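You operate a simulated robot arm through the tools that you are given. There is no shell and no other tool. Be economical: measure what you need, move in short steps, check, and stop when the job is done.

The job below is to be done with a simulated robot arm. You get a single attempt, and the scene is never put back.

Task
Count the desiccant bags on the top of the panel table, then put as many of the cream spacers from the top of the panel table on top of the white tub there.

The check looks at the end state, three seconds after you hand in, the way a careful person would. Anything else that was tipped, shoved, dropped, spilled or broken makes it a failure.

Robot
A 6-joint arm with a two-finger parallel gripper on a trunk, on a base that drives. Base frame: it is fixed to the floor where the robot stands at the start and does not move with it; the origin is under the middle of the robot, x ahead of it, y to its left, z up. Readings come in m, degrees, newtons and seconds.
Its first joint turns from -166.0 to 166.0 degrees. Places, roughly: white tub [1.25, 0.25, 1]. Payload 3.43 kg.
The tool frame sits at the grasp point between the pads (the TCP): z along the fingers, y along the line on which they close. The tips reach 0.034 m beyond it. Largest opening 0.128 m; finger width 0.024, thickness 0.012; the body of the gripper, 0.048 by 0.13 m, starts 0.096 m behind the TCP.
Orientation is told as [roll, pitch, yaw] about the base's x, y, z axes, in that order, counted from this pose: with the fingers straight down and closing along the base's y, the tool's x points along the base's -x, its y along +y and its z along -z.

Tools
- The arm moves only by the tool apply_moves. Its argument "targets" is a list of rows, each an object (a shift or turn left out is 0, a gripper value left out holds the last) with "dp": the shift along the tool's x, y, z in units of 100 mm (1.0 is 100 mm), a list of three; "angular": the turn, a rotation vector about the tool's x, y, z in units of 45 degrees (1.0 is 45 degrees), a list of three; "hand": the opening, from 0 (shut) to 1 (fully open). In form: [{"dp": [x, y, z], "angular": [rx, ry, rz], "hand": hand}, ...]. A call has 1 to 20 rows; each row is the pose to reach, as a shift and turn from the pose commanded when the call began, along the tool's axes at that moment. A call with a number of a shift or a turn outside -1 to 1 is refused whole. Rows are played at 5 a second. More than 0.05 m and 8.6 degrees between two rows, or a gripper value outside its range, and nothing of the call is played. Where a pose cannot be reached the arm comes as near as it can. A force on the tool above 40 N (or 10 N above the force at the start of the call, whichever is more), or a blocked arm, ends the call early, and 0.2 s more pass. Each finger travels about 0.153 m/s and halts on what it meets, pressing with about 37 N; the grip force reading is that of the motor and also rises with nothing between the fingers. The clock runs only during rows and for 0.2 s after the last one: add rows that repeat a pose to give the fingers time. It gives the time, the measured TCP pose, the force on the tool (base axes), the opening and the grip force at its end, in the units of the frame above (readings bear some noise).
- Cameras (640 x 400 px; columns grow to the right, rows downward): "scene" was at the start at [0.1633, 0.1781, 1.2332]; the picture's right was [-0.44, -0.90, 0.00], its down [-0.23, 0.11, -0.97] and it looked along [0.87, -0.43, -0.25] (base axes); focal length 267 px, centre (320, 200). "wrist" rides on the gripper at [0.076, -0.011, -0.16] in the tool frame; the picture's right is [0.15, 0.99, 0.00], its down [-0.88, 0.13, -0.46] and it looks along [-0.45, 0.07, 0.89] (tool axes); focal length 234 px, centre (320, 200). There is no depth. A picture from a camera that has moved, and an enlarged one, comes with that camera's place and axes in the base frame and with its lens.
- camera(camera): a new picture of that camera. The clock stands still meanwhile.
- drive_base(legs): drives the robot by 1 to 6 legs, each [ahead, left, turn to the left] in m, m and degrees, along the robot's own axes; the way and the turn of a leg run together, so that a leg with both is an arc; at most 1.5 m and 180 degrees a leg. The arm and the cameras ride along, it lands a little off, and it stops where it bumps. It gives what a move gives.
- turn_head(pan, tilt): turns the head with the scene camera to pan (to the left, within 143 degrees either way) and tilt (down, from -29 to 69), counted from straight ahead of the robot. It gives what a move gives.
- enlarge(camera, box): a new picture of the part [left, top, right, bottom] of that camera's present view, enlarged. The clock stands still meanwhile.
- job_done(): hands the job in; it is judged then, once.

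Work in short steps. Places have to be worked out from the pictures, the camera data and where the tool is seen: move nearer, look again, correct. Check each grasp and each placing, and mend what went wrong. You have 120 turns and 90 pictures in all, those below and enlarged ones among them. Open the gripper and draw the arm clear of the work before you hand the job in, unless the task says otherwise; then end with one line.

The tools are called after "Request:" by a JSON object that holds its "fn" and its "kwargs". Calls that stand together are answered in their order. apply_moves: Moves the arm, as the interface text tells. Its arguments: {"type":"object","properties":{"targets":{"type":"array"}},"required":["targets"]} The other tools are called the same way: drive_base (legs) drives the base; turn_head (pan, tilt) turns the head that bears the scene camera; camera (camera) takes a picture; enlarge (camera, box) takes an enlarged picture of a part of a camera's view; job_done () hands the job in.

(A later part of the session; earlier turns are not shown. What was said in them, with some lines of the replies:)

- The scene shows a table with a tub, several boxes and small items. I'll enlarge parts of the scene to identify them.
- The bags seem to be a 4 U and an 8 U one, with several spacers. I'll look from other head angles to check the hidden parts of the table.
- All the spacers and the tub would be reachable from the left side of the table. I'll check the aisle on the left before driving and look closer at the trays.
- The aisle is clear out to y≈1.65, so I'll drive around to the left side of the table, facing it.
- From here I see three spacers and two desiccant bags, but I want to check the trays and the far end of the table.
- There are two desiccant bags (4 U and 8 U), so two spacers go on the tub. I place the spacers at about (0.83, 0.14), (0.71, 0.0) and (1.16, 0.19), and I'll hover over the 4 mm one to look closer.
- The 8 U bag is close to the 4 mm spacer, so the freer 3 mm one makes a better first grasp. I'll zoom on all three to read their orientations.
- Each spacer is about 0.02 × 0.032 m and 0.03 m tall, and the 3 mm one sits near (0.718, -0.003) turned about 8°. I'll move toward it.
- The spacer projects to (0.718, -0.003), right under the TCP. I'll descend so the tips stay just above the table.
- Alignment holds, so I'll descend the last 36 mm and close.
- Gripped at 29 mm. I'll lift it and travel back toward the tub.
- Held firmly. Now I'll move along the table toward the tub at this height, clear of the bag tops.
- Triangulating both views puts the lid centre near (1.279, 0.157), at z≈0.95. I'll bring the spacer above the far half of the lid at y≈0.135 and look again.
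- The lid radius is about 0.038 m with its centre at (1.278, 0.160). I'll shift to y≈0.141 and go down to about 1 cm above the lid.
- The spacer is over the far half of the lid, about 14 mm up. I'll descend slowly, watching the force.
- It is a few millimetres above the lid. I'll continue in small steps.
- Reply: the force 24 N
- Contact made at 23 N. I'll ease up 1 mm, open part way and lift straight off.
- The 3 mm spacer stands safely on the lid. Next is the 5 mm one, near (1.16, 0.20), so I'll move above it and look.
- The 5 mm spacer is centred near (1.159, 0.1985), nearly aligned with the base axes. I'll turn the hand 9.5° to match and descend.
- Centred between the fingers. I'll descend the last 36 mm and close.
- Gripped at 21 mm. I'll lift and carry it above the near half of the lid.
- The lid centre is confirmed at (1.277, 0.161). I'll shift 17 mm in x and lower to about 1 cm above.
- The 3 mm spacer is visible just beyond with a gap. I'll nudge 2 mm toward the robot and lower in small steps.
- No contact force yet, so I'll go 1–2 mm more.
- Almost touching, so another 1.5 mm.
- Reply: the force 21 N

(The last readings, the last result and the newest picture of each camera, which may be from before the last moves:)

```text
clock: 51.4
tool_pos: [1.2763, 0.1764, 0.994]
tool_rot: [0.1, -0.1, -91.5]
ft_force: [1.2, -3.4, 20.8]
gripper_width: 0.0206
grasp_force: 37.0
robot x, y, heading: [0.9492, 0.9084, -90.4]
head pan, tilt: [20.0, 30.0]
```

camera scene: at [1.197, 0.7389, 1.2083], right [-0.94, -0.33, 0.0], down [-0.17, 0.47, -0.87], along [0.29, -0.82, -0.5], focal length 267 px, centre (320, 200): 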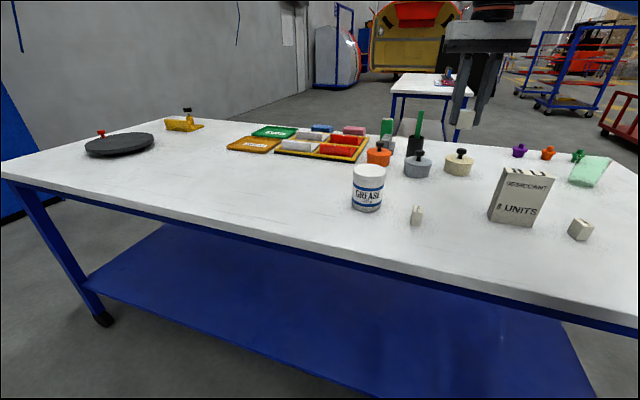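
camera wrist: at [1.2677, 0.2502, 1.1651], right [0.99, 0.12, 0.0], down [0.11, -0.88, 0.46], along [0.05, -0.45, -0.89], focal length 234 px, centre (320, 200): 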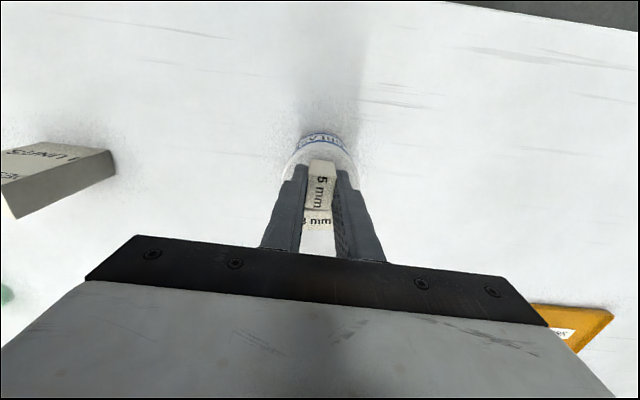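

Contact at 21 N. I'll ease off, open modestly and lift straight up.

Request:
{"fn": "apply_moves", "kwargs": {"targets": [{"dp": [0, 0, -0.015]}, {"dp": [0, 0, -0.015], "hand": 0.25}, {"dp": [0, 0, -0.015], "hand": 0.4}, {"dp": [0, 0, -0.015], "hand": 0.4}, {"dp": [0, 0, -0.3], "hand": 0.4}, {"dp": [0, 0, -0.7], "hand": 0.4}, {"dp": [0, 0, -1.0], "hand": 0.4}, {"dp": [0, 0, -1.0], "hand": 0.4}]}}

Request:
{"fn": "apply_moves", "kwargs": {"targets": [{"dp": [0.2, 0, -0.3]}, {"dp": [0.6, 0, -0.5]}, {"dp": [1.0, 0, -0.5]}, {"dp": [1.0, 0, -0.5], "hand": 1}, {"dp": [1.0, 0, -0.5], "hand": 1}]}}

Request:
{"fn": "camera", "kwargs": {"camera": "scene"}}

Request:
{"fn": "enlarge", "kwargs": {"camera": "scene", "box": [330, 130, 450, 230]}}

Request:
{"fn": "camera", "kwargs": {"camera": "wrist"}}

```text
clock: 53.2
tool_pos: [1.2757, 0.1769, 1.0923]
tool_rot: [0.0, 0.1, -91.4]
ft_force: [0.1, -0.9, -0.8]
gripper_width: 0.0511
grasp_force: 0.0
robot x, y, heading: [0.9513, 0.9092, -90.4]
head pan, tilt: [20.0, 30.0]
```

```text
clock: 54.4
tool_pos: [1.28, 0.2774, 1.1421]
tool_rot: [0.0, 0.0, -91.5]
ft_force: [0.5, 0.2, 0.1]
gripper_width: 0.1283
grasp_force: 0.0
robot x, y, heading: [0.9472, 0.9043, -90.4]
head pan, tilt: [20.0, 30.0]
```

```text
53 pictures are left
camera scene: at [1.1969, 0.7389, 1.2083], right [-0.94, -0.33, 0.0], down [-0.17, 0.47, -0.87], along [0.29, -0.82, -0.5], focal length 267 px, centre (320, 200)
```

scene: 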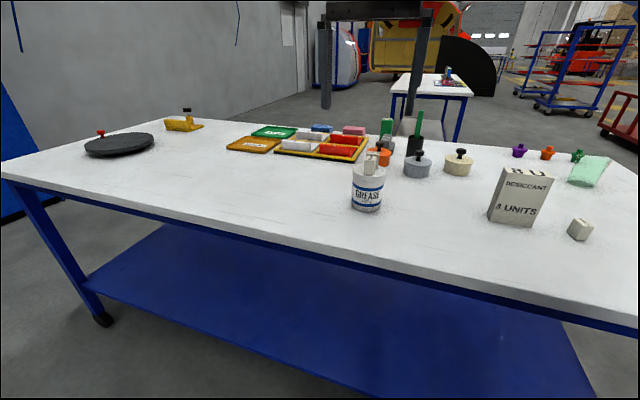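

```text
4.00 times, centred on (390, 180) of scene
camera zoom: at [1.1969, 0.7389, 1.2083], right [-0.94, -0.33, 0.0], down [-0.17, 0.47, -0.87], along [0.29, -0.82, -0.5], focal length 1069 px, centre (40, 280)
```

zoom: 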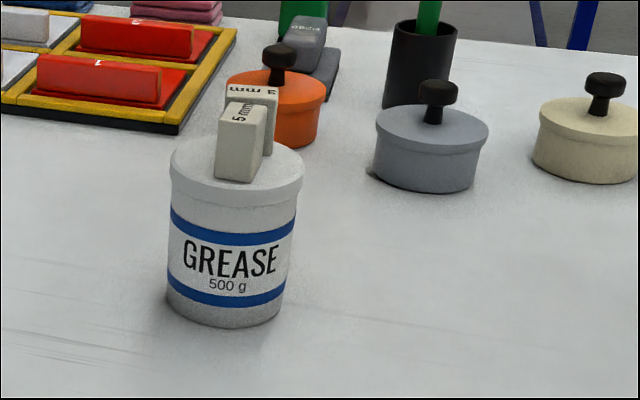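

```text
51 pictures are left
camera wrist: at [1.27, 0.3523, 1.3017], right [0.99, 0.12, 0.0], down [0.11, -0.88, 0.46], along [0.05, -0.45, -0.89], focal length 234 px, centre (320, 200)
```

wrist: 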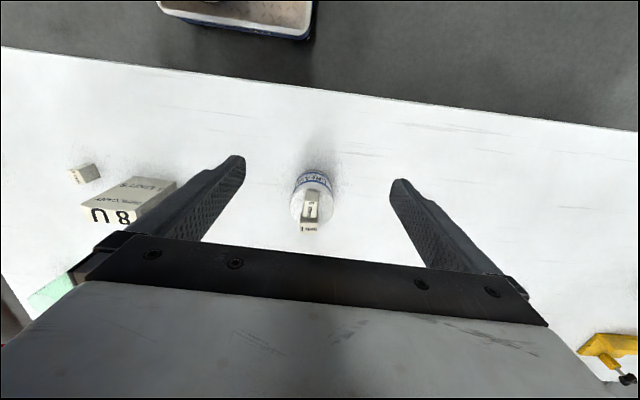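

Both spacers stand on the lid, the hand is open and clear of the work, and nothing else has moved. I'm handing in.

Request:
{"fn": "job_done", "kwargs": {}}

```text
The job is handed in.
```

I counted two desiccant bags on the panel table (4 U and 8 U) and put two cream spacers (3 mm and 5 mm) on top of the white tub; the last pictures show both standing there and nothing else moved.
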